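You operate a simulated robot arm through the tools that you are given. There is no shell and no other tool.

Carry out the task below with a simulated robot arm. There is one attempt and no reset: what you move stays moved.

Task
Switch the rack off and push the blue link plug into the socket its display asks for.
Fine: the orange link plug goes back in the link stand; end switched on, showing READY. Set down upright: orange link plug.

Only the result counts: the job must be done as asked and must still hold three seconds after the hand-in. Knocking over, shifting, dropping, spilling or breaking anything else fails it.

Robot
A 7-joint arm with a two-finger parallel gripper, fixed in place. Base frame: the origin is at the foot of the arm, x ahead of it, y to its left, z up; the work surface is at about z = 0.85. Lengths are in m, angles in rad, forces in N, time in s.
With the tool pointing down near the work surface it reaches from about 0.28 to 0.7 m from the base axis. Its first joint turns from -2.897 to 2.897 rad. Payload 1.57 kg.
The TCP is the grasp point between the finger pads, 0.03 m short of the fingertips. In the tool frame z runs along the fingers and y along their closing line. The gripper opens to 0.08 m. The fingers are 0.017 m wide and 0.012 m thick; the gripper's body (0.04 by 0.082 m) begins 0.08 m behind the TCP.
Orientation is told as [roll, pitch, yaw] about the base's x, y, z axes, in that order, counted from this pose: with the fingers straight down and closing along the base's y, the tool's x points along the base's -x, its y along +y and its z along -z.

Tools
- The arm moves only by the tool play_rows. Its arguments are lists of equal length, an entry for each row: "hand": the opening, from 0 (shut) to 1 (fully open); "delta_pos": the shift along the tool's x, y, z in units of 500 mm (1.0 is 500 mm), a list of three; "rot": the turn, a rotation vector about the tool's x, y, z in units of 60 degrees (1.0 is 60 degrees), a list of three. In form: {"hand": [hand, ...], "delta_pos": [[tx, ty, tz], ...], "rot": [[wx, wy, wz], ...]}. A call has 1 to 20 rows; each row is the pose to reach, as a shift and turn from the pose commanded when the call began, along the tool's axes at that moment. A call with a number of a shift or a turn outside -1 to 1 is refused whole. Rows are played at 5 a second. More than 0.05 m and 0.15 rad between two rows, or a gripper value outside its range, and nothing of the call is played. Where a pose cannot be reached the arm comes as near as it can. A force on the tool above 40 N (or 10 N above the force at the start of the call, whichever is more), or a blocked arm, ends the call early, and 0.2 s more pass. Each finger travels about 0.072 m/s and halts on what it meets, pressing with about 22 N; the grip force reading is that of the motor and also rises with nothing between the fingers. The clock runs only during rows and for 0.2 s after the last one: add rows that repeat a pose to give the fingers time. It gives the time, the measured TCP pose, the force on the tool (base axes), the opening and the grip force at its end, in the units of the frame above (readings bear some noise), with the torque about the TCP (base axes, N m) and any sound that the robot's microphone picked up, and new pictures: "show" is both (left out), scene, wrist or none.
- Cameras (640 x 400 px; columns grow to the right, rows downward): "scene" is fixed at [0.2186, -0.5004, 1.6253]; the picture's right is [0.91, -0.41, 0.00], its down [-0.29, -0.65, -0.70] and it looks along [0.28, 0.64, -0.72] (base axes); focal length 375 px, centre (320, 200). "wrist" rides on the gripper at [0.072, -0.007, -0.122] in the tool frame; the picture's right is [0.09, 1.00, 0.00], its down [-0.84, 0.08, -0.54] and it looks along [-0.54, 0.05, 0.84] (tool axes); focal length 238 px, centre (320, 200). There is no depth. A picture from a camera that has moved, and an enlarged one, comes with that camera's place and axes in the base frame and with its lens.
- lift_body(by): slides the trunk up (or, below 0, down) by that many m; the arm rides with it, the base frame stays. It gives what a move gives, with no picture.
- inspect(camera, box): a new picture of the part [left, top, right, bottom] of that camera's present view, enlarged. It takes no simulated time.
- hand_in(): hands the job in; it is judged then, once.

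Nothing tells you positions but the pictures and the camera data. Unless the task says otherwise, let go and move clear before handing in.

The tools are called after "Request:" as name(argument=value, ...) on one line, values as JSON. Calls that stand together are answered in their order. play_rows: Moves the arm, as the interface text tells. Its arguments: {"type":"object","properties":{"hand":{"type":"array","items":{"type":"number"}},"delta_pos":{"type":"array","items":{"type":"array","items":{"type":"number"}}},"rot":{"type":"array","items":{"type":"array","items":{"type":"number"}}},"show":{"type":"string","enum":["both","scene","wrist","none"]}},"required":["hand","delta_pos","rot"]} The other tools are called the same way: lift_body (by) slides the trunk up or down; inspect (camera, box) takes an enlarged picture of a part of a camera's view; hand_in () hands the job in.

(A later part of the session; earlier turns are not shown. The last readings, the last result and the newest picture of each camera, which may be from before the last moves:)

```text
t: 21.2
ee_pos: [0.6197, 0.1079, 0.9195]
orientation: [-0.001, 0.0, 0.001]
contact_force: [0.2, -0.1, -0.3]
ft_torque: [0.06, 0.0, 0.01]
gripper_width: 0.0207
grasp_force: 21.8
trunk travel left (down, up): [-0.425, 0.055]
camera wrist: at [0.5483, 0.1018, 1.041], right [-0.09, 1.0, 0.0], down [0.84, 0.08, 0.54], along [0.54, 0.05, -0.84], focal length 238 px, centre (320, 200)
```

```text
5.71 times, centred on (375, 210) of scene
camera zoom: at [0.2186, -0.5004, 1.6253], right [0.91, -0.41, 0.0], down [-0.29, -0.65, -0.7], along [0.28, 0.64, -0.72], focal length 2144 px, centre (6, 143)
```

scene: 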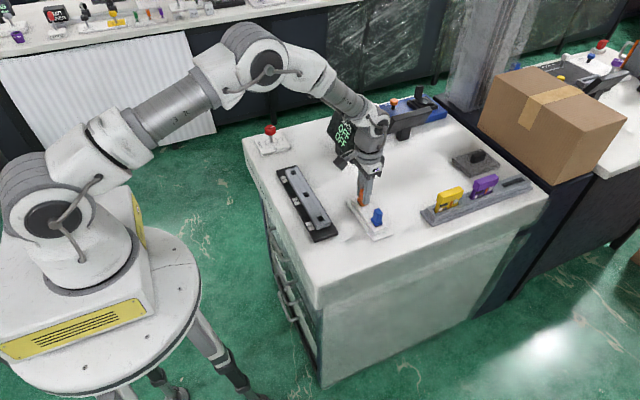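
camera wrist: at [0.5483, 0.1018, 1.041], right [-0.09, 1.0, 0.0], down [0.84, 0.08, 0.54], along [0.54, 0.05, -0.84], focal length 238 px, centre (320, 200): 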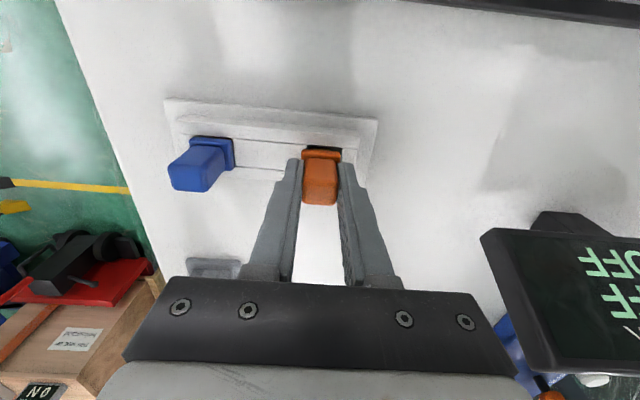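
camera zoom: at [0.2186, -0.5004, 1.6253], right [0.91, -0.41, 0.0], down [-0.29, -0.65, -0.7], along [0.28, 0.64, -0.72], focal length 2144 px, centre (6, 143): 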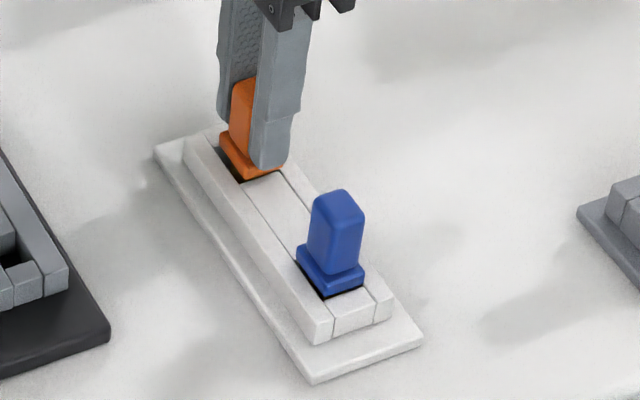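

No contact yet, but the view shows the hole about 2 mm further to +y than the plug, so I'll correct that before the last few millimetres.

Request:
play_rows(hand=[0.1, 0.1, 0.1], delta_pos=[[0, 0.004, 0], [0, 0.004, 0], [0, 0.004, 0]], rot=[[0, 0, 0], [0, 0, 0], [0, 0, 0]], show="none")

Request:
inspect(camera="wrist", box=[260, 110, 380, 200])

Request:
inspect(camera="scene", box=[340, 185, 390, 235])

```text
t: 22.0
ee_pos: [0.6208, 0.11, 0.92]
orientation: [0.001, 0.0, 0.0]
contact_force: [0.5, -0.3, -0.1]
ft_torque: [-0.05, 0.0, -0.02]
gripper_width: 0.0211
grasp_force: 22.3
trunk travel left (down, up): [-0.425, 0.055]
```

```text
4.44 times, centred on (320, 155) of wrist
camera zoom: at [0.5484, 0.104, 1.0417], right [-0.09, 1.0, 0.0], down [0.84, 0.08, 0.54], along [0.54, 0.05, -0.84], focal length 1059 px, centre (320, 400)
```

zoom: 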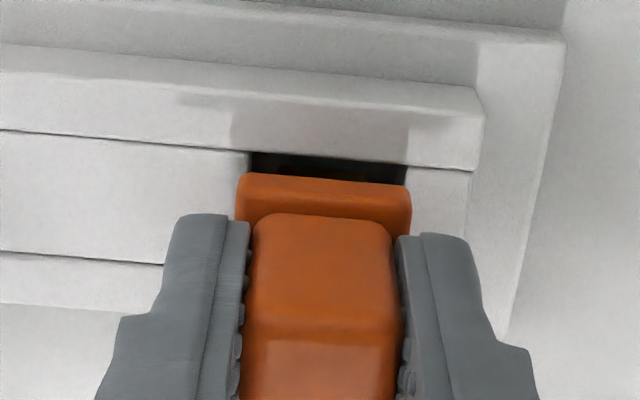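

```text
8.00 times, centred on (365, 210) of scene
camera zoom: at [0.2186, -0.5004, 1.6253], right [0.91, -0.41, 0.0], down [-0.29, -0.65, -0.7], along [0.28, 0.64, -0.72], focal length 3002 px, centre (-40, 120)
```

zoom: 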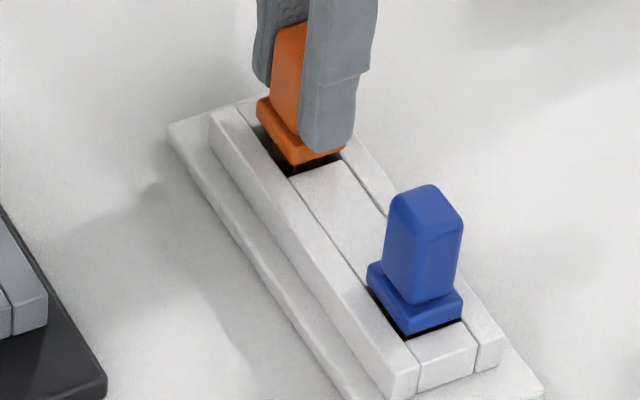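

Aligned now. Lowering the last few millimetres to contact.

Request:
play_rows(hand=[0.1, 0.1, 0.1, 0.1, 0.1], delta_pos=[[-0.002, 0, 0.003], [-0.002, 0, 0.006], [-0.002, 0, 0.009], [-0.002, 0, 0.012], [-0.002, 0, 0.012]], rot=[[0, 0, 0], [0, 0, 0], [0, 0, 0], [0, 0, 0], [0, 0, 0]], show="none")

Request:
inspect(camera="wrist", box=[260, 110, 380, 200])

Request:
inspect(camera="scene", box=[340, 185, 390, 235])

```text
t: 23.2
ee_pos: [0.6225, 0.1099, 0.9171]
orientation: [0.001, -0.006, 0.0]
contact_force: [-3.6, -1.4, 20.9]
ft_torque: [-0.07, 0.19, 0.01]
gripper_width: 0.0209
grasp_force: 21.8
trunk travel left (down, up): [-0.425, 0.055]
```

```text
4.44 times, centred on (320, 155) of wrist
camera zoom: at [0.5494, 0.1044, 1.0377], right [-0.09, 1.0, 0.0], down [0.83, 0.08, 0.55], along [0.54, 0.05, -0.84], focal length 1059 px, centre (320, 400)
```

zoom: 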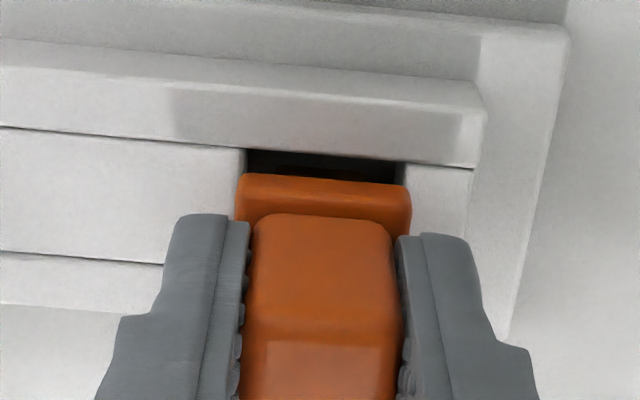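

```text
8.00 times, centred on (365, 210) of scene
camera zoom: at [0.2186, -0.5004, 1.6253], right [0.91, -0.41, 0.0], down [-0.29, -0.65, -0.7], along [0.28, 0.64, -0.72], focal length 3002 px, centre (-40, 120)
```

zoom: 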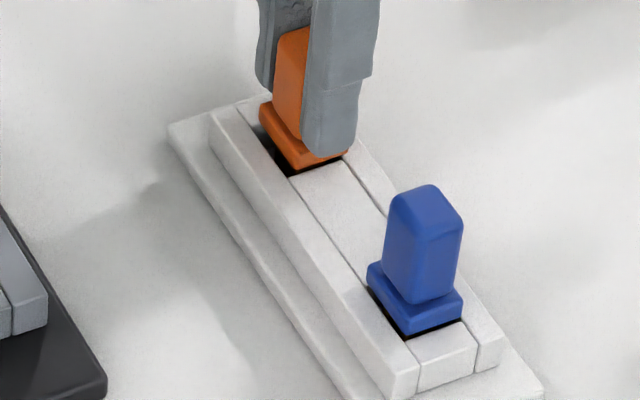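

The plug bottomed out with ~21 N at z≈0.916, matching how the blue plug sits. I'll ease off the push, open partway, and rise clear.

Request:
play_rows(hand=[0.1, 0.1, 0.6, 0.6, 0.6, 0.6], delta_pos=[[0.0, 0, -0.0045], [0, 0, -0.0045], [0, 0, -0.0045], [0, 0, -0.0045], [0, 0, -0.0045], [0, 0, -0.0045]], rot=[[0, 0, 0], [0, 0, 0], [0, 0, 0], [0, 0, 0], [0, 0, 0], [0, 0, 0]], show="none")

Request:
inspect(camera="wrist", box=[260, 110, 380, 200])

Request:
inspect(camera="scene", box=[340, 185, 390, 235])

```text
t: 24.6
ee_pos: [0.6205, 0.11, 0.9162]
orientation: [-0.001, -0.001, 0.0]
contact_force: [0.9, -0.5, 0.7]
ft_torque: [-0.04, -0.02, 0.01]
gripper_width: 0.0478
grasp_force: 0.2
trunk travel left (down, up): [-0.425, 0.055]
```

```text
4.44 times, centred on (320, 155) of wrist
camera zoom: at [0.5494, 0.1043, 1.0376], right [-0.09, 1.0, 0.0], down [0.84, 0.08, 0.54], along [0.54, 0.05, -0.84], focal length 1059 px, centre (320, 400)
```

zoom: 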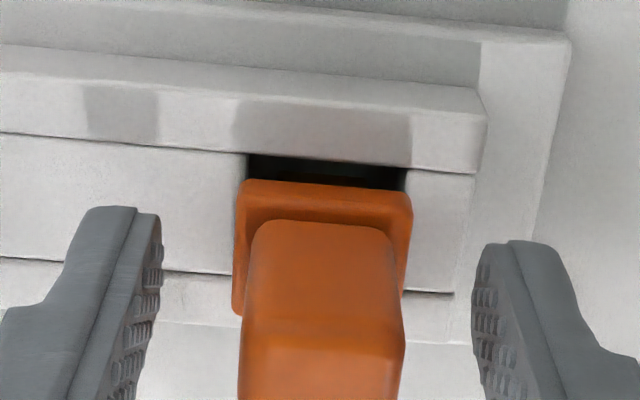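

```text
8.00 times, centred on (365, 210) of scene
camera zoom: at [0.2186, -0.5004, 1.6253], right [0.91, -0.41, 0.0], down [-0.29, -0.65, -0.7], along [0.28, 0.64, -0.72], focal length 3002 px, centre (-40, 120)
```

zoom: 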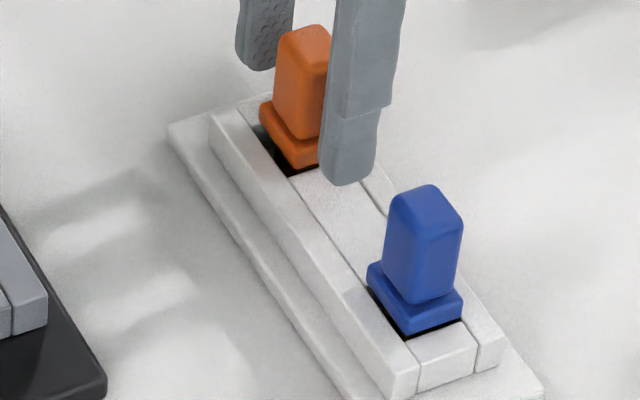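

Orange stands upright and free. I'll rise and move over the blue plug for a look.

Request:
play_rows(hand=[0.6, 0.6, 0.6, 0.6, 0.6, 0.6, 0.6], delta_pos=[[0, 0, -0.04], [0, 0, -0.1], [0, 0, -0.16], [0.002, -0.08, -0.16], [0.004, -0.16, -0.16], [0.004, -0.16, -0.16], [0.004, -0.16, -0.16]], rot=[[0, 0, 0], [0, 0, 0], [0, 0, 0], [0, 0, 0], [0, 0, 0], [0, 0, 0], [0, 0, 0]])

Request:
inspect(camera="wrist", box=[240, 80, 440, 205])

Request:
inspect(camera="scene", box=[340, 175, 400, 245])

```text
t: 26.2
ee_pos: [0.6178, 0.0314, 0.9965]
orientation: [0.0, -0.001, 0.001]
contact_force: [0.5, -0.2, -0.4]
ft_torque: [-0.01, 0.0, 0.01]
gripper_width: 0.048
grasp_force: 0.1
trunk travel left (down, up): [-0.425, 0.055]
camera wrist: at [0.5465, 0.026, 1.1181], right [-0.09, 1.0, 0.0], down [0.84, 0.08, 0.54], along [0.54, 0.05, -0.84], focal length 238 px, centre (320, 200)
```

scene: 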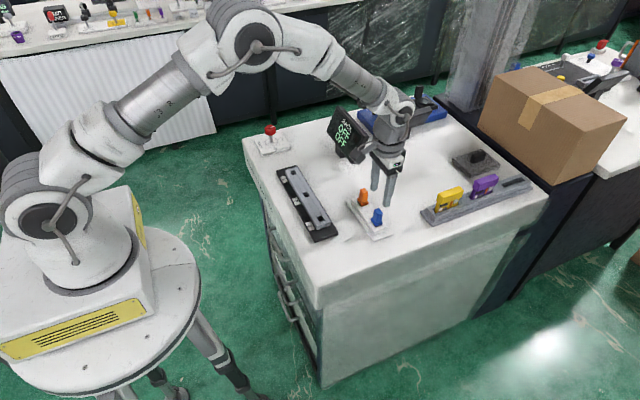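
wrist: 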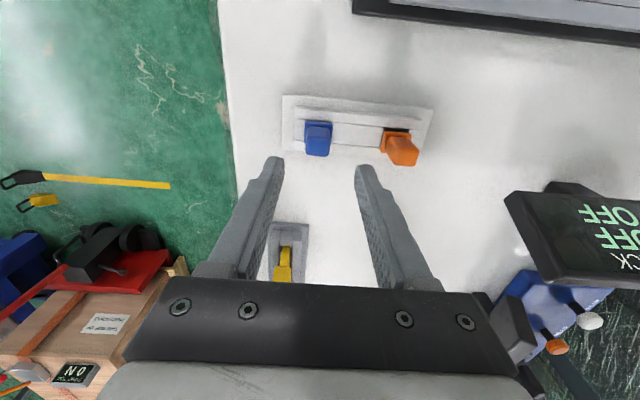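

```text
3.20 times, centred on (340, 142) of wrist
camera zoom: at [0.5465, 0.026, 1.1181], right [-0.09, 1.0, 0.0], down [0.84, 0.08, 0.54], along [0.54, 0.05, -0.84], focal length 763 px, centre (256, 384)
```

zoom: 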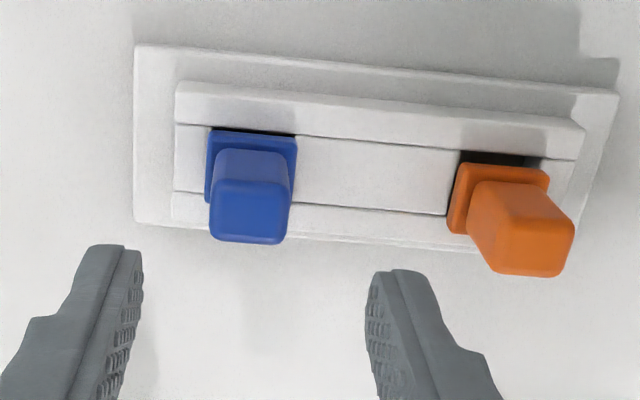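

```text
5.71 times, centred on (370, 210) of scene
camera zoom: at [0.2186, -0.5004, 1.6253], right [0.91, -0.41, 0.0], down [-0.29, -0.65, -0.7], along [0.28, 0.64, -0.72], focal length 2144 px, centre (34, 143)
```

zoom: 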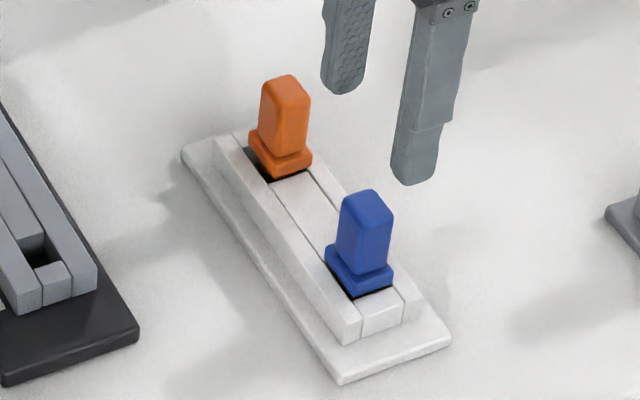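

Orange is upright in the stand. Now I'll centre over the blue plug (about 0.6195, 0.031) and drop partway to verify alignment.

Request:
play_rows(hand=[0.7, 0.7, 0.7, 0.7], delta_pos=[[-0.002, -0.004, 0.02], [-0.002, -0.004, 0.06], [-0.002, -0.004, 0.08], [-0.002, -0.004, 0.08]], rot=[[0, 0, 0], [0, 0, 0], [0, 0, 0], [0, 0, 0]], show="none")

Request:
inspect(camera="wrist", box=[240, 80, 440, 205])

Request:
inspect(camera="scene", box=[340, 175, 400, 245])

```text
t: 27.2
ee_pos: [0.6185, 0.03, 0.9561]
orientation: [0.0, -0.001, -0.001]
contact_force: [0.2, 0.4, 0.1]
ft_torque: [-0.03, 0.01, 0.03]
gripper_width: 0.0558
grasp_force: 0.0
trunk travel left (down, up): [-0.425, 0.055]
```

```text
3.20 times, centred on (340, 142) of wrist
camera zoom: at [0.547, 0.0234, 1.0774], right [-0.09, 1.0, 0.0], down [0.84, 0.08, 0.54], along [0.54, 0.05, -0.84], focal length 763 px, centre (256, 384)
```

zoom: 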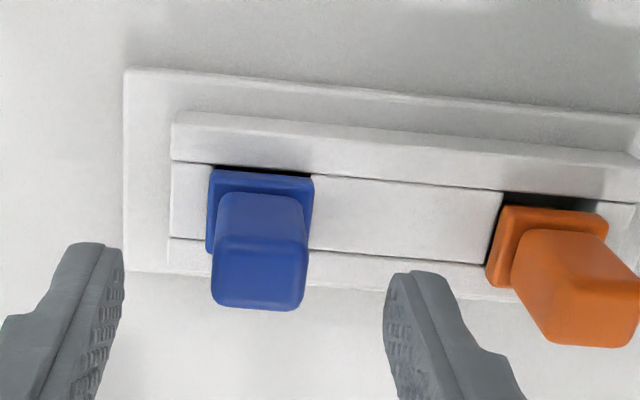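

```text
5.71 times, centred on (370, 210) of scene
camera zoom: at [0.2186, -0.5004, 1.6253], right [0.91, -0.41, 0.0], down [-0.29, -0.65, -0.7], along [0.28, 0.64, -0.72], focal length 2144 px, centre (34, 143)
```

zoom: 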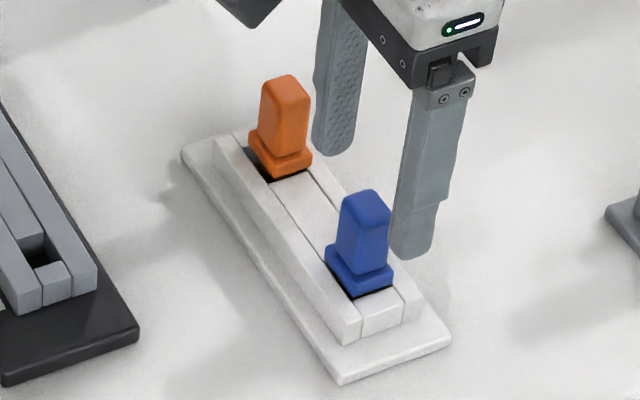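

Blue is centred under the gripper. Descending and gripping.

Request:
play_rows(hand=[0.7, 0.7, 0.7, 0.1, 0.1, 0.1, 0.1, 0.1], delta_pos=[[0, 0, 0.04], [0, 0, 0.078], [0, 0, 0.078], [0, 0, 0.078], [0, 0, 0.078], [0, 0, 0.078], [0, 0, 0.078], [0, 0, 0.078]], rot=[[0, 0, 0], [0, 0, 0], [0, 0, 0], [0, 0, 0], [0, 0, 0], [0, 0, 0], [0, 0, 0], [0, 0, 0]], show="none")

Request:
inspect(camera="wrist", box=[240, 80, 440, 205])

Request:
inspect(camera="scene", box=[340, 175, 400, 245])

```text
t: 29.0
ee_pos: [0.6188, 0.0298, 0.9179]
orientation: [0.0, 0.0, 0.0]
contact_force: [-0.8, -0.4, 0.6]
ft_torque: [-0.01, -0.04, 0.01]
gripper_width: 0.0208
grasp_force: 21.4
trunk travel left (down, up): [-0.425, 0.055]
```

```text
3.20 times, centred on (340, 142) of wrist
camera zoom: at [0.5471, 0.0232, 1.0391], right [-0.09, 1.0, 0.0], down [0.84, 0.08, 0.54], along [0.54, 0.05, -0.84], focal length 763 px, centre (256, 384)
```

zoom: 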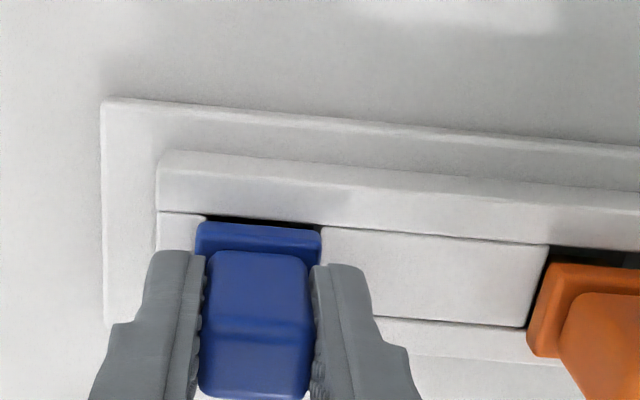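

```text
5.71 times, centred on (370, 210) of scene
camera zoom: at [0.2186, -0.5004, 1.6253], right [0.91, -0.41, 0.0], down [-0.29, -0.65, -0.7], along [0.28, 0.64, -0.72], focal length 2144 px, centre (34, 143)
```

zoom: 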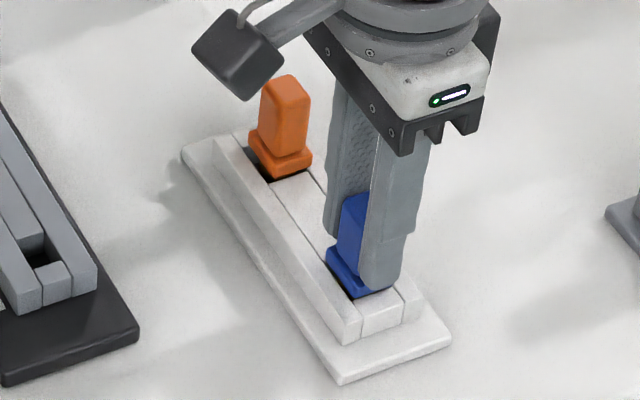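

Blue gripped at 0.0208, same in-hand position as the orange. Pulling it up and carrying it over socket 2.

Request:
play_rows(hand=[0.1, 0.1, 0.1, 0.1, 0.1, 0.1, 0.1, 0.1, 0.1, 0.1, 0.1, 0.1], delta_pos=[[0, 0, -0.01], [0, 0, -0.04], [0, 0, -0.1], [0, 0, -0.16], [0, 0, -0.2], [0.052, 0.068, -0.2], [0.104, 0.136, -0.2], [0.156, 0.204, -0.2], [0.207, 0.272, -0.2], [0.2592, 0.3396, -0.2], [0.2592, 0.3396, -0.2], [0.2592, 0.3396, -0.2]], rot=[[0, 0, 0], [0, 0, 0], [0, 0, 0], [0, 0, 0], [0, 0, 0], [0, 0, 0], [0, 0, 0], [0, 0, 0], [0, 0, 0], [0, 0, 0], [0, 0, 0], [0, 0, 0]])

Request:
inspect(camera="wrist", box=[240, 80, 400, 180])

Request:
inspect(camera="scene", box=[270, 140, 400, 245])

```text
t: 31.6
ee_pos: [0.4874, 0.1955, 1.0168]
orientation: [0.0, 0.0, 0.001]
contact_force: [-0.9, -0.2, 0.0]
ft_torque: [-0.03, 0.01, -0.03]
gripper_width: 0.021
grasp_force: 21.9
trunk travel left (down, up): [-0.425, 0.055]
camera wrist: at [0.4162, 0.1908, 1.1387], right [-0.09, 1.0, 0.0], down [0.84, 0.08, 0.54], along [0.54, 0.05, -0.84], focal length 238 px, centre (320, 200)
```

scene: 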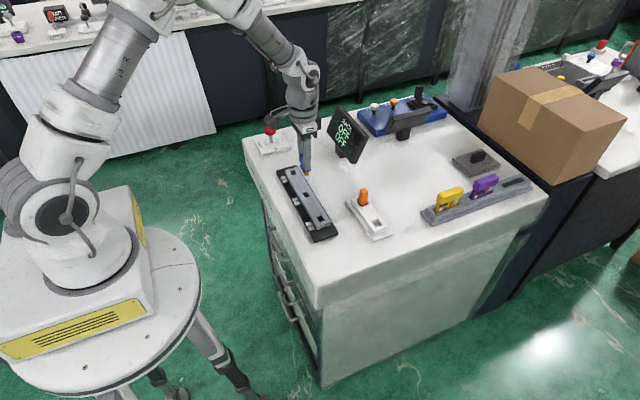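
wrist: 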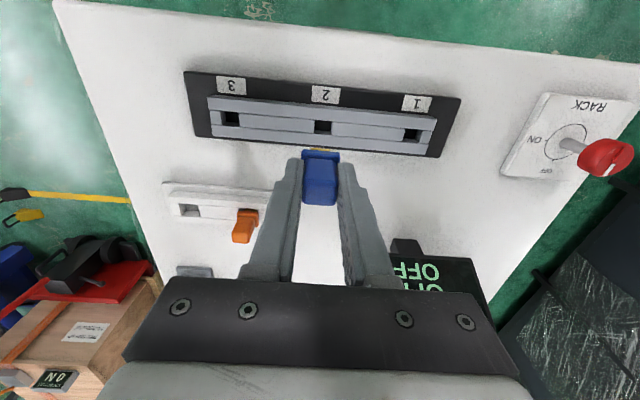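

```text
4.00 times, centred on (320, 130) of wrist
camera zoom: at [0.4162, 0.1908, 1.1387], right [-0.09, 1.0, 0.0], down [0.84, 0.08, 0.54], along [0.54, 0.05, -0.84], focal length 953 px, centre (320, 480)
```

zoom: 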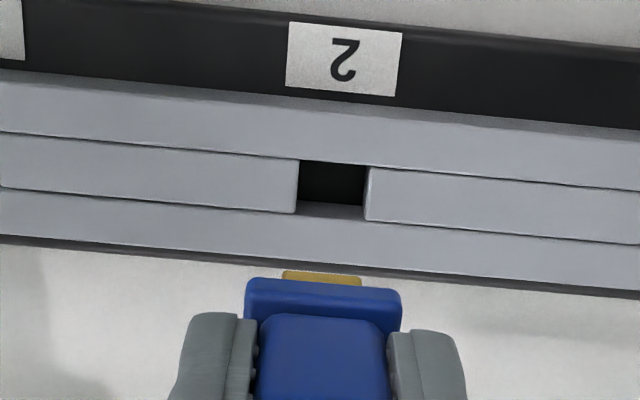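

```text
3.81 times, centred on (335, 192) of scene
camera zoom: at [0.2186, -0.5004, 1.6253], right [0.91, -0.41, 0.0], down [-0.29, -0.65, -0.7], along [0.28, 0.64, -0.72], focal length 1430 px, centre (263, 229)
```

zoom: 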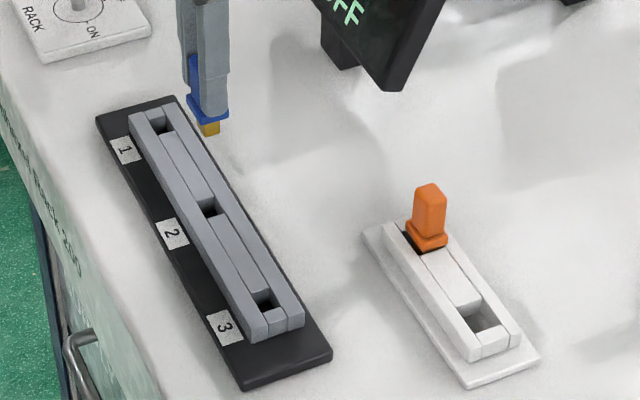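

Socket 2 is centred near (0.4897, 0.2010). I'll align over it and descend until the prong is just above the rim, then verify.

Request:
play_rows(hand=[0.1, 0.1, 0.1, 0.1, 0.1], delta_pos=[[-0.002, 0.0064, 0.04], [-0.002, 0.0064, 0.09], [-0.002, 0.0064, 0.13], [-0.002, 0.0064, 0.142], [-0.002, 0.0064, 0.142]], rot=[[0, 0, 0], [0, 0, 0], [0, 0, 0], [0, 0, 0], [0, 0, 0]], show="none")

Request:
inspect(camera="wrist", box=[260, 95, 380, 185])

Request:
inspect(camera="scene", box=[290, 165, 340, 215])

```text
t: 32.8
ee_pos: [0.4901, 0.2014, 0.9457]
orientation: [-0.001, 0.0, 0.0]
contact_force: [-0.8, -0.3, -0.4]
ft_torque: [0.0, 0.01, 0.01]
gripper_width: 0.0211
grasp_force: 22.1
trunk travel left (down, up): [-0.425, 0.055]
```

```text
4.44 times, centred on (320, 140) of wrist
camera zoom: at [0.4179, 0.1941, 1.0674], right [-0.09, 1.0, 0.0], down [0.84, 0.08, 0.54], along [0.54, 0.05, -0.84], focal length 1059 px, centre (320, 467)
```

zoom: 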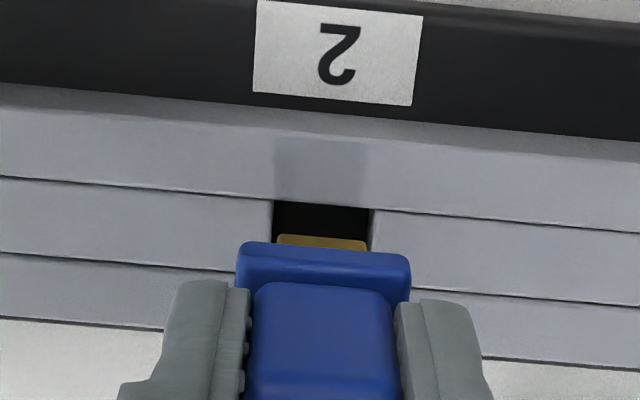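

```text
8.00 times, centred on (315, 190) of scene
camera zoom: at [0.2186, -0.5004, 1.6253], right [0.91, -0.41, 0.0], down [-0.29, -0.65, -0.7], along [0.28, 0.64, -0.72], focal length 3002 px, centre (360, 280)
```

zoom: 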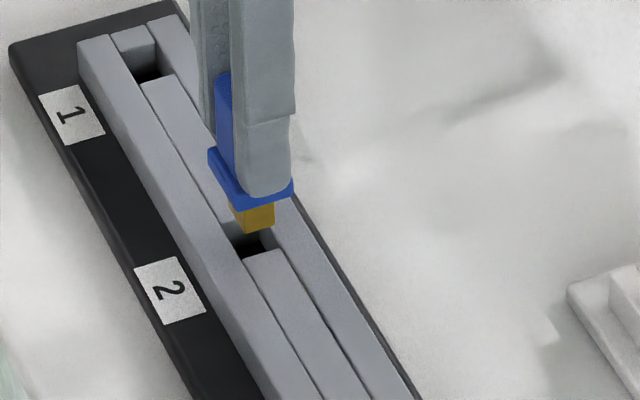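

The prong sits just above socket 2 and is within about half a millimetre. I'll make a small trim and step down a few millimetres, watching for drift.

Request:
play_rows(hand=[0.1, 0.1, 0.1], delta_pos=[[0.0008, -0.0008, 0.003], [0.0008, -0.0008, 0.007], [0.0008, -0.0008, 0.007]], rot=[[0, 0, 0], [0, 0, 0], [0, 0, 0]], show="none")

Request:
inspect(camera="wrist", box=[280, 110, 360, 170])

Request:
inspect(camera="scene", box=[290, 165, 340, 215])

```text
t: 33.6
ee_pos: [0.4902, 0.2005, 0.9432]
orientation: [-0.001, 0.0, -0.001]
contact_force: [-0.1, 0.5, 0.2]
ft_torque: [0.0, 0.02, -0.05]
gripper_width: 0.0207
grasp_force: 21.7
trunk travel left (down, up): [-0.425, 0.055]
```

```text
6.67 times, centred on (320, 140) of wrist
camera zoom: at [0.4185, 0.1941, 1.0637], right [-0.09, 1.0, 0.0], down [0.84, 0.08, 0.54], along [0.54, 0.05, -0.84], focal length 1589 px, centre (320, 600)
```

zoom: 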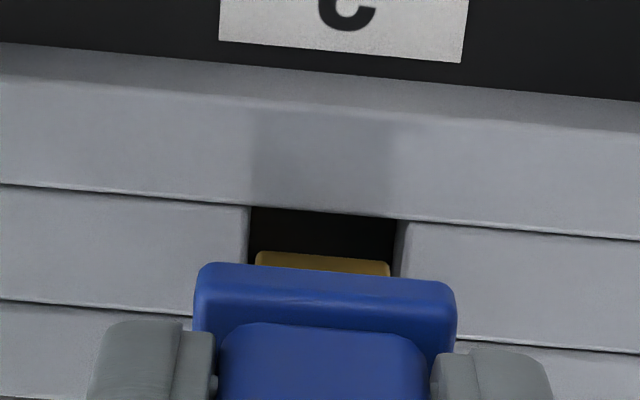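

```text
8.00 times, centred on (315, 190) of scene
camera zoom: at [0.2186, -0.5004, 1.6253], right [0.91, -0.41, 0.0], down [-0.29, -0.65, -0.7], along [0.28, 0.64, -0.72], focal length 3002 px, centre (360, 280)
```

zoom: 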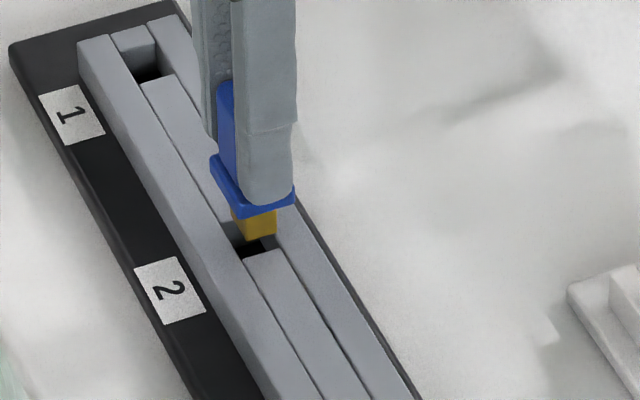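

Request:
play_rows(hand=[0.1, 0.1, 0.1], delta_pos=[[0, 0, 0.004], [0, 0, 0.008], [0, 0, 0.008]], rot=[[0, 0, 0], [0, 0, 0], [0, 0, 0]], show="none")

Request:
inspect(camera="wrist", box=[280, 110, 360, 170])

Request:
inspect(camera="scene", box=[295, 180, 325, 210])

```text
t: 34.4
ee_pos: [0.4895, 0.2009, 0.9382]
orientation: [0.0, -0.001, 0.001]
contact_force: [0.1, 0.1, -0.7]
ft_torque: [-0.03, 0.01, 0.01]
gripper_width: 0.0209
grasp_force: 21.5
trunk travel left (down, up): [-0.425, 0.055]
```

```text
6.67 times, centred on (320, 140) of wrist
camera zoom: at [0.4187, 0.1944, 1.06], right [-0.09, 1.0, 0.0], down [0.84, 0.08, 0.54], along [0.54, 0.05, -0.84], focal length 1589 px, centre (320, 600)
```

zoom: 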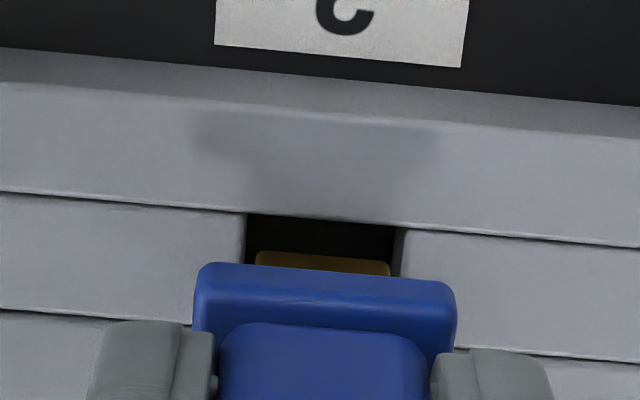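

```text
13.33 times, centred on (310, 195) of scene
camera zoom: at [0.2186, -0.5004, 1.6253], right [0.91, -0.41, 0.0], down [-0.29, -0.65, -0.7], along [0.28, 0.64, -0.72], focal length 5003 px, centre (453, 267)
```

zoom: 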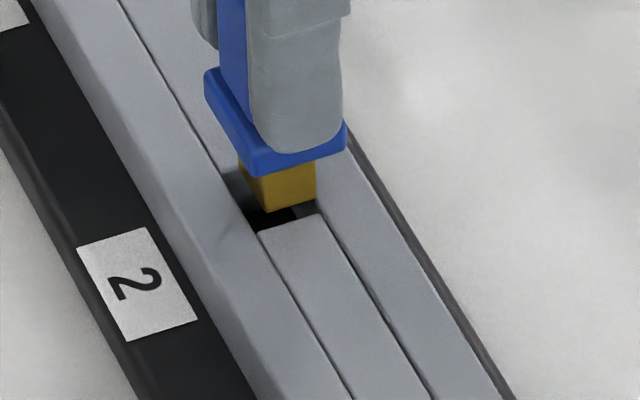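

The prong looks centred in y but about 1.3 mm too far in +x, so I'll trim that and step down into the hole.

Request:
play_rows(hand=[0.1, 0.1, 0.1, 0.1], delta_pos=[[0.0026, 0, 0], [0.0026, 0, 0.004], [0.0026, 0, 0.008], [0.0026, 0, 0.008]], rot=[[0, 0, 0], [0, 0, 0], [0, 0, 0], [0, 0, 0]], show="none")

Request:
inspect(camera="wrist", box=[280, 110, 360, 170])

Request:
inspect(camera="scene", box=[295, 180, 325, 210])

```text
t: 35.4
ee_pos: [0.491, 0.2002, 0.9356]
orientation: [0.003, -0.004, 0.0]
contact_force: [-2.3, -2.9, 18.4]
ft_torque: [-0.11, 0.04, 0.01]
gripper_width: 0.0212
grasp_force: 22.1
trunk travel left (down, up): [-0.425, 0.055]
```

```text
6.67 times, centred on (320, 140) of wrist
camera zoom: at [0.4186, 0.1947, 1.0579], right [-0.09, 1.0, 0.0], down [0.83, 0.08, 0.54], along [0.54, 0.05, -0.84], focal length 1589 px, centre (320, 600)
```

zoom: 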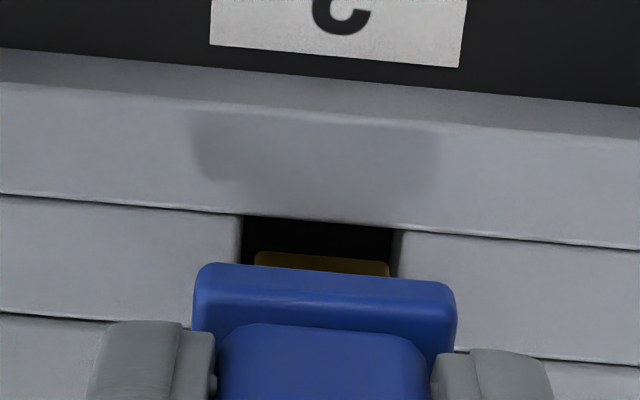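

```text
13.33 times, centred on (310, 195) of scene
camera zoom: at [0.2186, -0.5004, 1.6253], right [0.91, -0.41, 0.0], down [-0.29, -0.65, -0.7], along [0.28, 0.64, -0.72], focal length 5003 px, centre (453, 267)
```

zoom: 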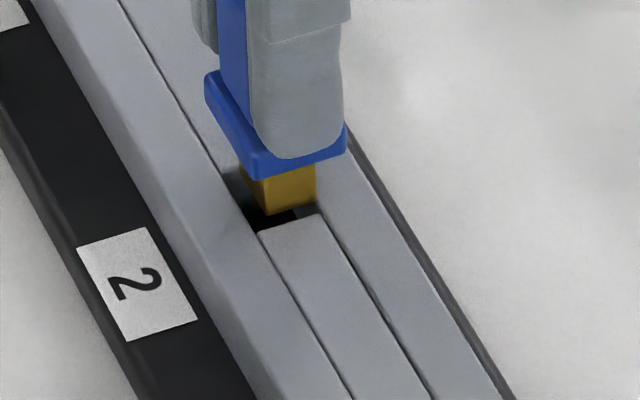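

It touched the rim: the force/torque reading puts the contact on the far (+x) side, consistent with the picture. I'll back off 3 mm, shift about 2 mm toward −x, and look again.

Request:
play_rows(hand=[0.1, 0.1, 0.1, 0.1], delta_pos=[[0, 0, -0.006], [0.002, -0.0004, -0.006], [0.004, -0.0008, -0.006], [0.004, -0.0008, -0.006]], rot=[[0, 0, 0], [0, 0, 0], [0, 0, 0], [0, 0, 0]], show="none")

Request:
inspect(camera="wrist", box=[280, 110, 360, 170])

Request:
inspect(camera="scene", box=[295, 180, 325, 210])

```text
t: 36.4
ee_pos: [0.4873, 0.2014, 0.938]
orientation: [0.001, 0.0, -0.001]
contact_force: [0.2, -0.2, 0.5]
ft_torque: [0.01, 0.01, 0.02]
gripper_width: 0.0211
grasp_force: 22.4
trunk travel left (down, up): [-0.425, 0.055]
```

```text
6.67 times, centred on (320, 140) of wrist
camera zoom: at [0.4166, 0.1952, 1.059], right [-0.09, 1.0, 0.0], down [0.84, 0.08, 0.54], along [0.54, 0.05, -0.84], focal length 1589 px, centre (320, 600)
```

zoom: 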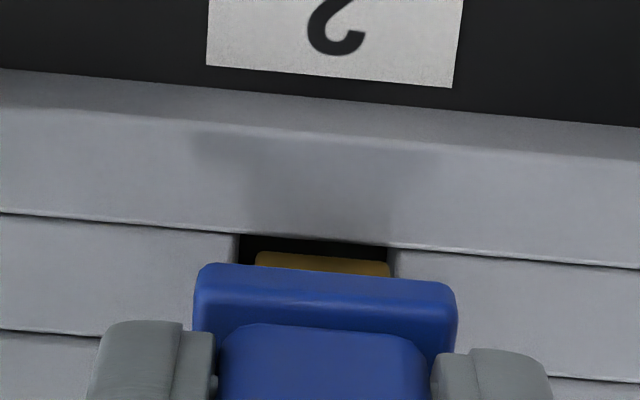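

```text
13.33 times, centred on (310, 195) of scene
camera zoom: at [0.2186, -0.5004, 1.6253], right [0.91, -0.41, 0.0], down [-0.29, -0.65, -0.7], along [0.28, 0.64, -0.72], focal length 5003 px, centre (453, 267)
```

zoom: 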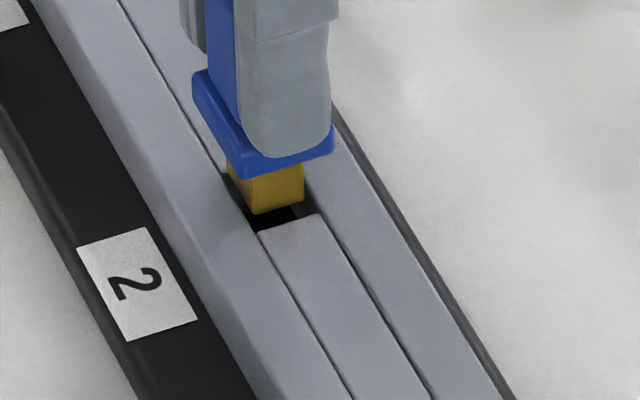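

Request:
play_rows(hand=[0.1, 0.1, 0.1], delta_pos=[[-0.0006, -0.0022, 0], [-0.0006, -0.0022, 0], [-0.0006, -0.0022, 0]], rot=[[0, 0, 0], [0, 0, 0], [0, 0, 0]], show="none")

Request:
inspect(camera="wrist", box=[280, 110, 360, 170])

Request:
inspect(camera="scene", box=[295, 180, 325, 210])

```text
t: 37.2
ee_pos: [0.4875, 0.2005, 0.9359]
orientation: [0.001, -0.001, 0.001]
contact_force: [0.4, -0.7, -0.1]
ft_torque: [0.04, 0.03, 0.01]
gripper_width: 0.021
grasp_force: 22.2
trunk travel left (down, up): [-0.425, 0.055]
```

```text
6.67 times, centred on (320, 140) of wrist
camera zoom: at [0.4166, 0.1943, 1.0584], right [-0.09, 1.0, 0.0], down [0.84, 0.08, 0.54], along [0.54, 0.05, -0.84], focal length 1589 px, centre (320, 600)
```

zoom: 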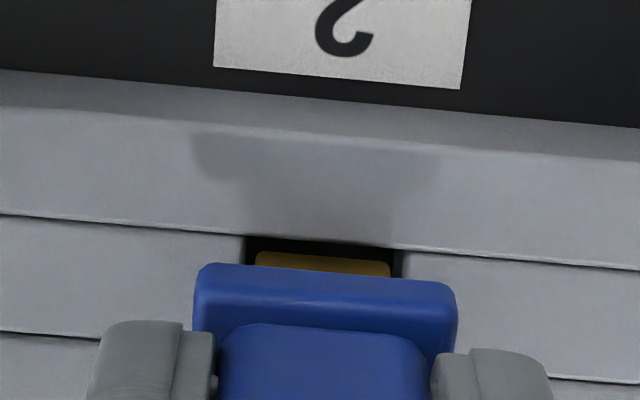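

```text
13.33 times, centred on (310, 195) of scene
camera zoom: at [0.2186, -0.5004, 1.6253], right [0.91, -0.41, 0.0], down [-0.29, -0.65, -0.7], along [0.28, 0.64, -0.72], focal length 5003 px, centre (453, 267)
```

zoom: 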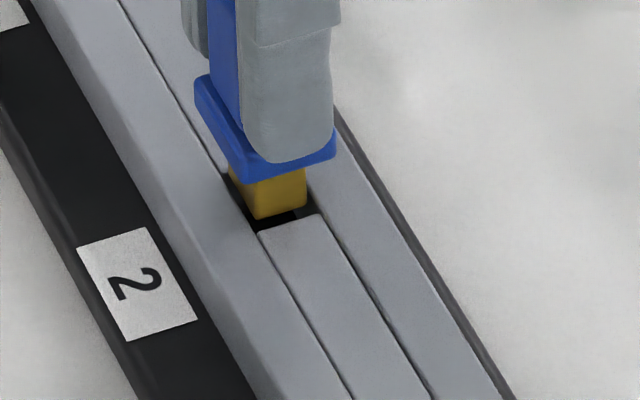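

Now the prong looks centred in the hole from both cameras. Descending slowly.

Request:
play_rows(hand=[0.1, 0.1, 0.1, 0.1, 0.1], delta_pos=[[-0.0004, 0, 0.003], [-0.0004, 0, 0.006], [-0.0004, 0, 0.009], [-0.0004, 0, 0.012], [-0.0004, 0, 0.012]], rot=[[0, 0, 0], [0, 0, 0], [0, 0, 0], [0, 0, 0], [0, 0, 0]], show="none")

Request:
inspect(camera="wrist", box=[280, 110, 360, 170])

Request:
inspect(camera="scene", box=[295, 180, 325, 210])

```text
t: 38.4
ee_pos: [0.4875, 0.2007, 0.932]
orientation: [-0.001, -0.001, 0.001]
contact_force: [0.2, 0.0, -0.2]
ft_torque: [0.0, 0.02, 0.0]
gripper_width: 0.0206
grasp_force: 21.9
trunk travel left (down, up): [-0.425, 0.055]
```

```text
6.67 times, centred on (320, 140) of wrist
camera zoom: at [0.4166, 0.1945, 1.0528], right [-0.09, 1.0, 0.0], down [0.84, 0.08, 0.54], along [0.54, 0.05, -0.84], focal length 1589 px, centre (320, 600)
```

zoom: 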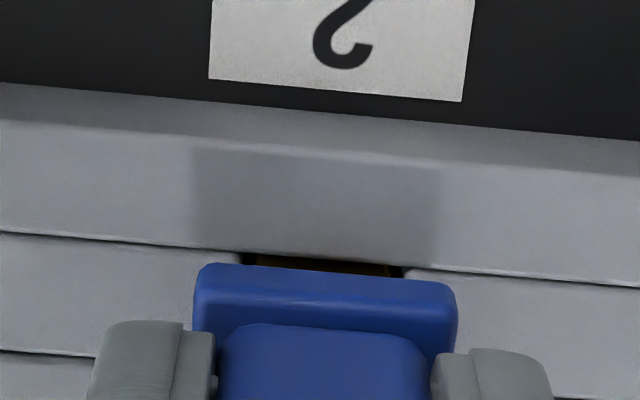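

```text
13.33 times, centred on (310, 195) of scene
camera zoom: at [0.2186, -0.5004, 1.6253], right [0.91, -0.41, 0.0], down [-0.29, -0.65, -0.7], along [0.28, 0.64, -0.72], focal length 5003 px, centre (453, 267)
```

zoom: 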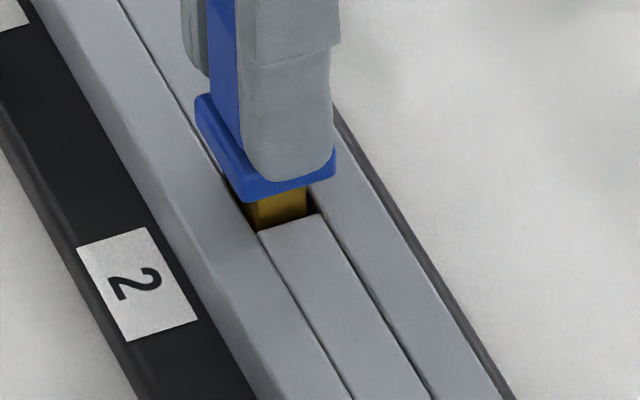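

The prong has entered socket 2 without contact. Pushing down to seat it.

Request:
play_rows(hand=[0.1, 0.1, 0.1, 0.1, 0.1, 0.1, 0.1], delta_pos=[[0, 0, 0.005], [0, 0, 0.01], [0, 0, 0.015], [0, 0, 0.019], [0, 0, 0.022], [0, 0, 0.025], [0, 0, 0.025]], rot=[[0, 0, 0], [0, 0, 0], [0, 0, 0], [0, 0, 0], [0, 0, 0], [0, 0, 0], [0, 0, 0]], show="none")

Request:
inspect(camera="wrist", box=[260, 100, 380, 190])

Request:
inspect(camera="scene", box=[290, 160, 340, 215])

```text
t: 40.0
ee_pos: [0.4875, 0.1992, 0.9203]
orientation: [0.001, -0.002, -0.001]
contact_force: [-1.4, 1.9, 10.8]
ft_torque: [0.07, 0.08, 0.01]
gripper_width: 0.0207
grasp_force: 21.7
trunk travel left (down, up): [-0.425, 0.055]
```

```text
4.44 times, centred on (320, 145) of wrist
camera zoom: at [0.4159, 0.1938, 1.042], right [-0.09, 1.0, 0.0], down [0.84, 0.08, 0.54], along [0.54, 0.05, -0.84], focal length 1059 px, centre (320, 444)
```

zoom: 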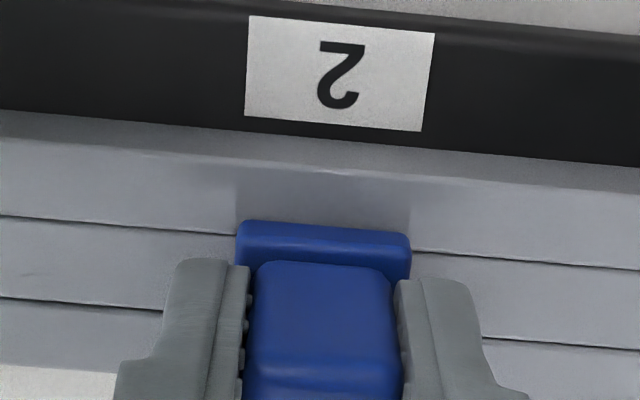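

```text
7.27 times, centred on (315, 188) of scene
camera zoom: at [0.2186, -0.5004, 1.6253], right [0.91, -0.41, 0.0], down [-0.29, -0.65, -0.7], along [0.28, 0.64, -0.72], focal length 2729 px, centre (356, 291)
```

zoom: 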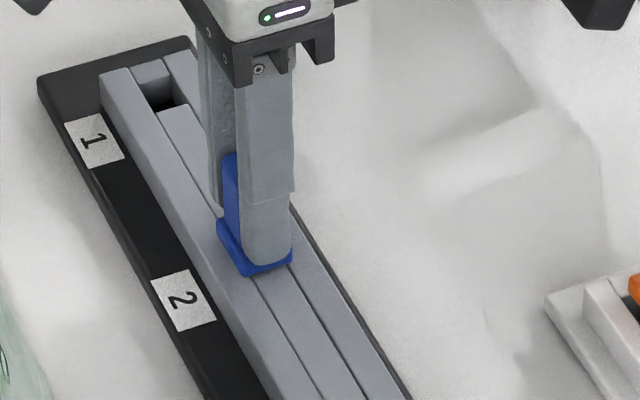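

Seating force is building at z≈0.920, right where the orange plug sat. I'll press slightly more to be sure, then release.

Request:
play_rows(hand=[0.1, 0.1, 0.1], delta_pos=[[0, 0, 0.002], [0, 0, 0.004], [0, 0, 0.004]], rot=[[0, 0, 0], [0, 0, 0], [0, 0, 0]], show="none")

```text
t: 40.8
ee_pos: [0.4877, 0.1997, 0.9206]
orientation: [0.001, -0.006, 0.0]
contact_force: [-1.1, 0.4, 30.6]
ft_torque: [0.07, 0.04, 0.0]
gripper_width: 0.0208
grasp_force: 21.9
trunk travel left (down, up): [-0.425, 0.055]
```

Fully seated (30 N, no further travel). Easing off, opening and rising.

Request:
play_rows(hand=[0.1, 0.1, 0.6, 0.6, 0.6, 0.6, 0.6, 0.6, 0.6], delta_pos=[[0, 0, -0.007], [0, 0, -0.007], [0, 0, -0.007], [0, 0, -0.007], [0, 0, -0.007], [0, 0, -0.05], [0, 0, -0.12], [0, 0, -0.2], [0, 0, -0.2]], rot=[[0, 0, 0], [0, 0, 0], [0, 0, 0], [0, 0, 0], [0, 0, 0], [0, 0, 0], [0, 0, 0], [0, 0, 0], [0, 0, 0]])

Request:
inspect(camera="wrist", box=[200, 60, 440, 210])

Request:
inspect(camera="scene", box=[270, 150, 400, 245])

```text
t: 42.8
ee_pos: [0.4881, 0.2003, 1.015]
orientation: [0.001, 0.0, 0.002]
contact_force: [-0.1, -0.6, 0.5]
ft_torque: [-0.01, 0.0, 0.0]
gripper_width: 0.0479
grasp_force: 0.2
trunk travel left (down, up): [-0.425, 0.055]
camera wrist: at [0.4175, 0.1933, 1.1378], right [-0.09, 1.0, 0.0], down [0.84, 0.08, 0.54], along [0.54, 0.05, -0.84], focal length 238 px, centre (320, 200)
```

scene: 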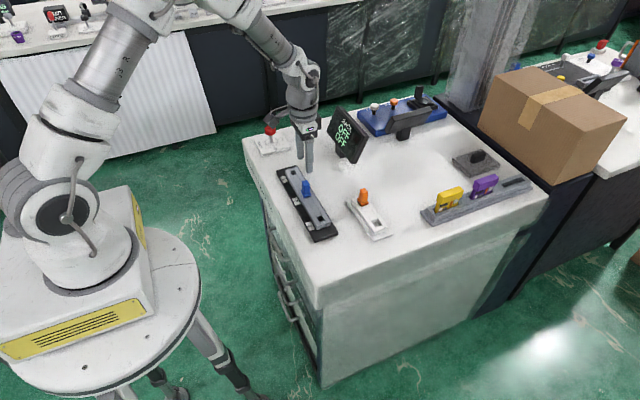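
wrist: 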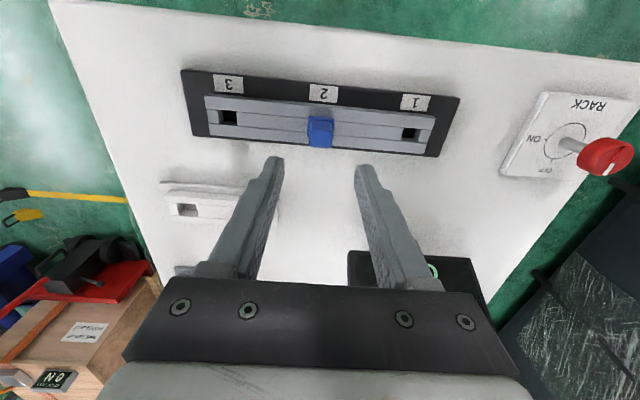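

```text
2.67 times, centred on (320, 135) of wrist
camera zoom: at [0.4175, 0.1933, 1.1378], right [-0.09, 1.0, 0.0], down [0.84, 0.08, 0.54], along [0.54, 0.05, -0.84], focal length 636 px, centre (320, 373)
```

zoom: 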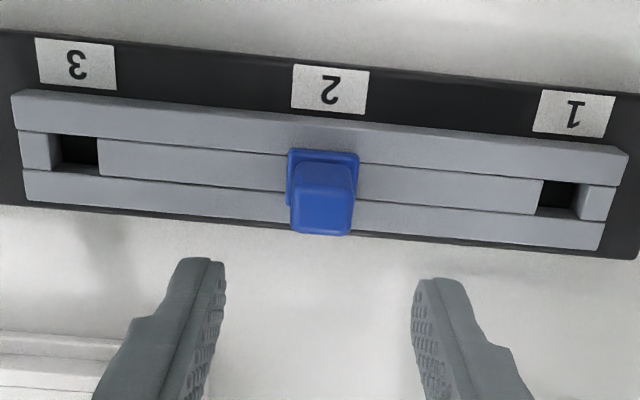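

```text
4.21 times, centred on (335, 198) of scene
camera zoom: at [0.2186, -0.5004, 1.6253], right [0.91, -0.41, 0.0], down [-0.29, -0.65, -0.7], along [0.28, 0.64, -0.72], focal length 1580 px, centre (257, 210)
```

zoom: 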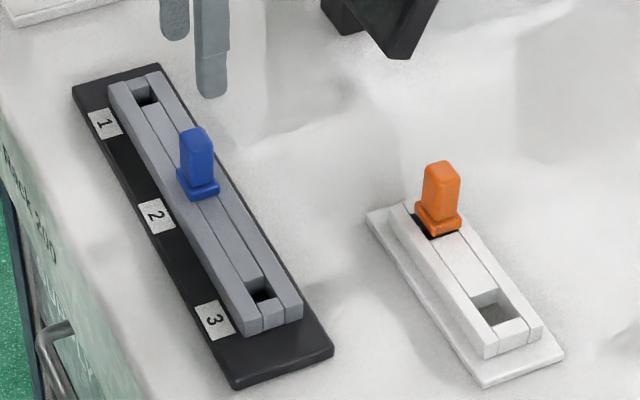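

Blue is seated in socket 2 and orange is in the stand. Now back to the knob with the hand turned to the OFF pointer direction.

Request:
play_rows(hand=[1, 1, 1, 1, 1, 1, 1, 1, 1, 1], delta_pos=[[0, 0, -0.09], [0.0082, 0.07, -0.09], [0.0082, 0.14, -0.09], [0.0082, 0.22, -0.09], [0.0082, 0.3, -0.09], [0.0082, 0.38, -0.09], [0.0082, 0.46, -0.09], [0.0082, 0.53, -0.09], [0.0082, 0.5836, -0.09], [0.0082, 0.5836, -0.09]], rot=[[0, 0, 0], [0, 0, -0.125], [0, 0, -0.25], [0, 0, -0.375], [0, 0, -0.5], [0, 0, -0.625], [0, 0, -0.75], [0, 0, -0.875], [0, 0, -1.0], [0, 0, -1.0]], show="none")

Request:
play_rows(hand=[1, 1, 1, 1, 1, 1], delta_pos=[[0, 0, 0], [0, 0, 0], [0, 0, 0.03], [0, 0, 0.09], [0, 0, 0.15], [0, 0, 0.15]], rot=[[0, 0, -0.125], [0, 0, -0.25], [0, 0, -0.375], [0, 0, -0.5], [0, 0, -0.5], [0, 0, -0.5]])

Request:
inspect(camera="wrist", box=[240, 70, 400, 190])

```text
t: 45.0
ee_pos: [0.4826, 0.4897, 1.0624]
orientation: [0.0, 0.0, 1.048]
contact_force: [-0.5, 0.5, -1.0]
ft_torque: [-0.01, -0.01, 0.0]
gripper_width: 0.08
grasp_force: 0.1
trunk travel left (down, up): [-0.425, 0.055]
```

```text
t: 46.4
ee_pos: [0.4836, 0.4915, 0.9856]
orientation: [0.0, -0.001, 1.573]
contact_force: [-0.2, 0.7, 0.5]
ft_torque: [0.0, 0.01, 0.01]
gripper_width: 0.08
grasp_force: 0.0
trunk travel left (down, up): [-0.425, 0.055]
camera wrist: at [0.4905, 0.4208, 1.1072], right [-1.0, -0.09, 0.0], down [-0.08, 0.84, 0.54], along [-0.05, 0.54, -0.84], focal length 238 px, centre (320, 200)
```

scene: 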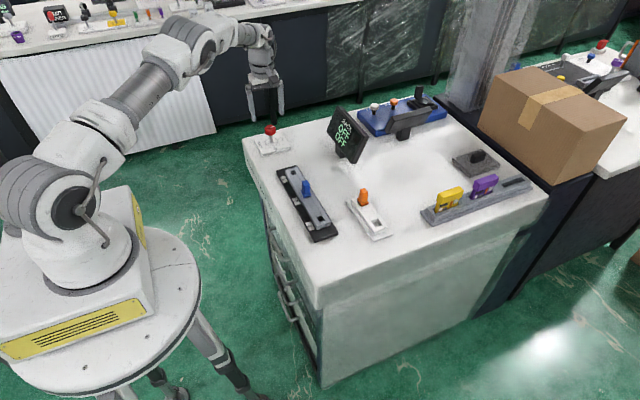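
wrist: 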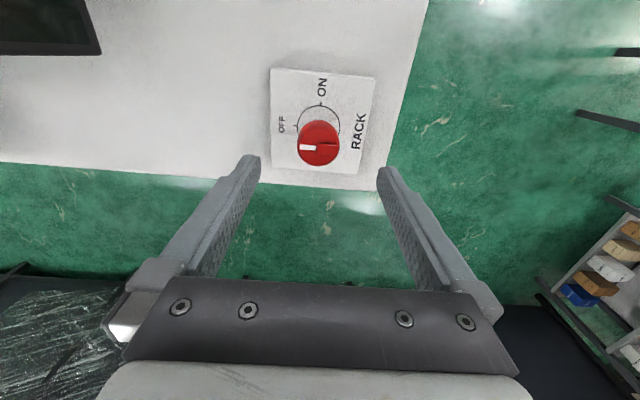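

```text
3.33 times, centred on (320, 130) of wrist
camera zoom: at [0.4905, 0.4208, 1.1072], right [-1.0, -0.09, 0.0], down [-0.08, 0.84, 0.54], along [-0.05, 0.54, -0.84], focal length 794 px, centre (320, 433)
```

zoom: 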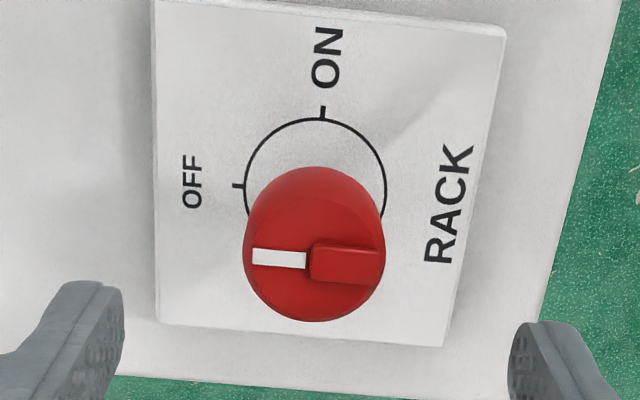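

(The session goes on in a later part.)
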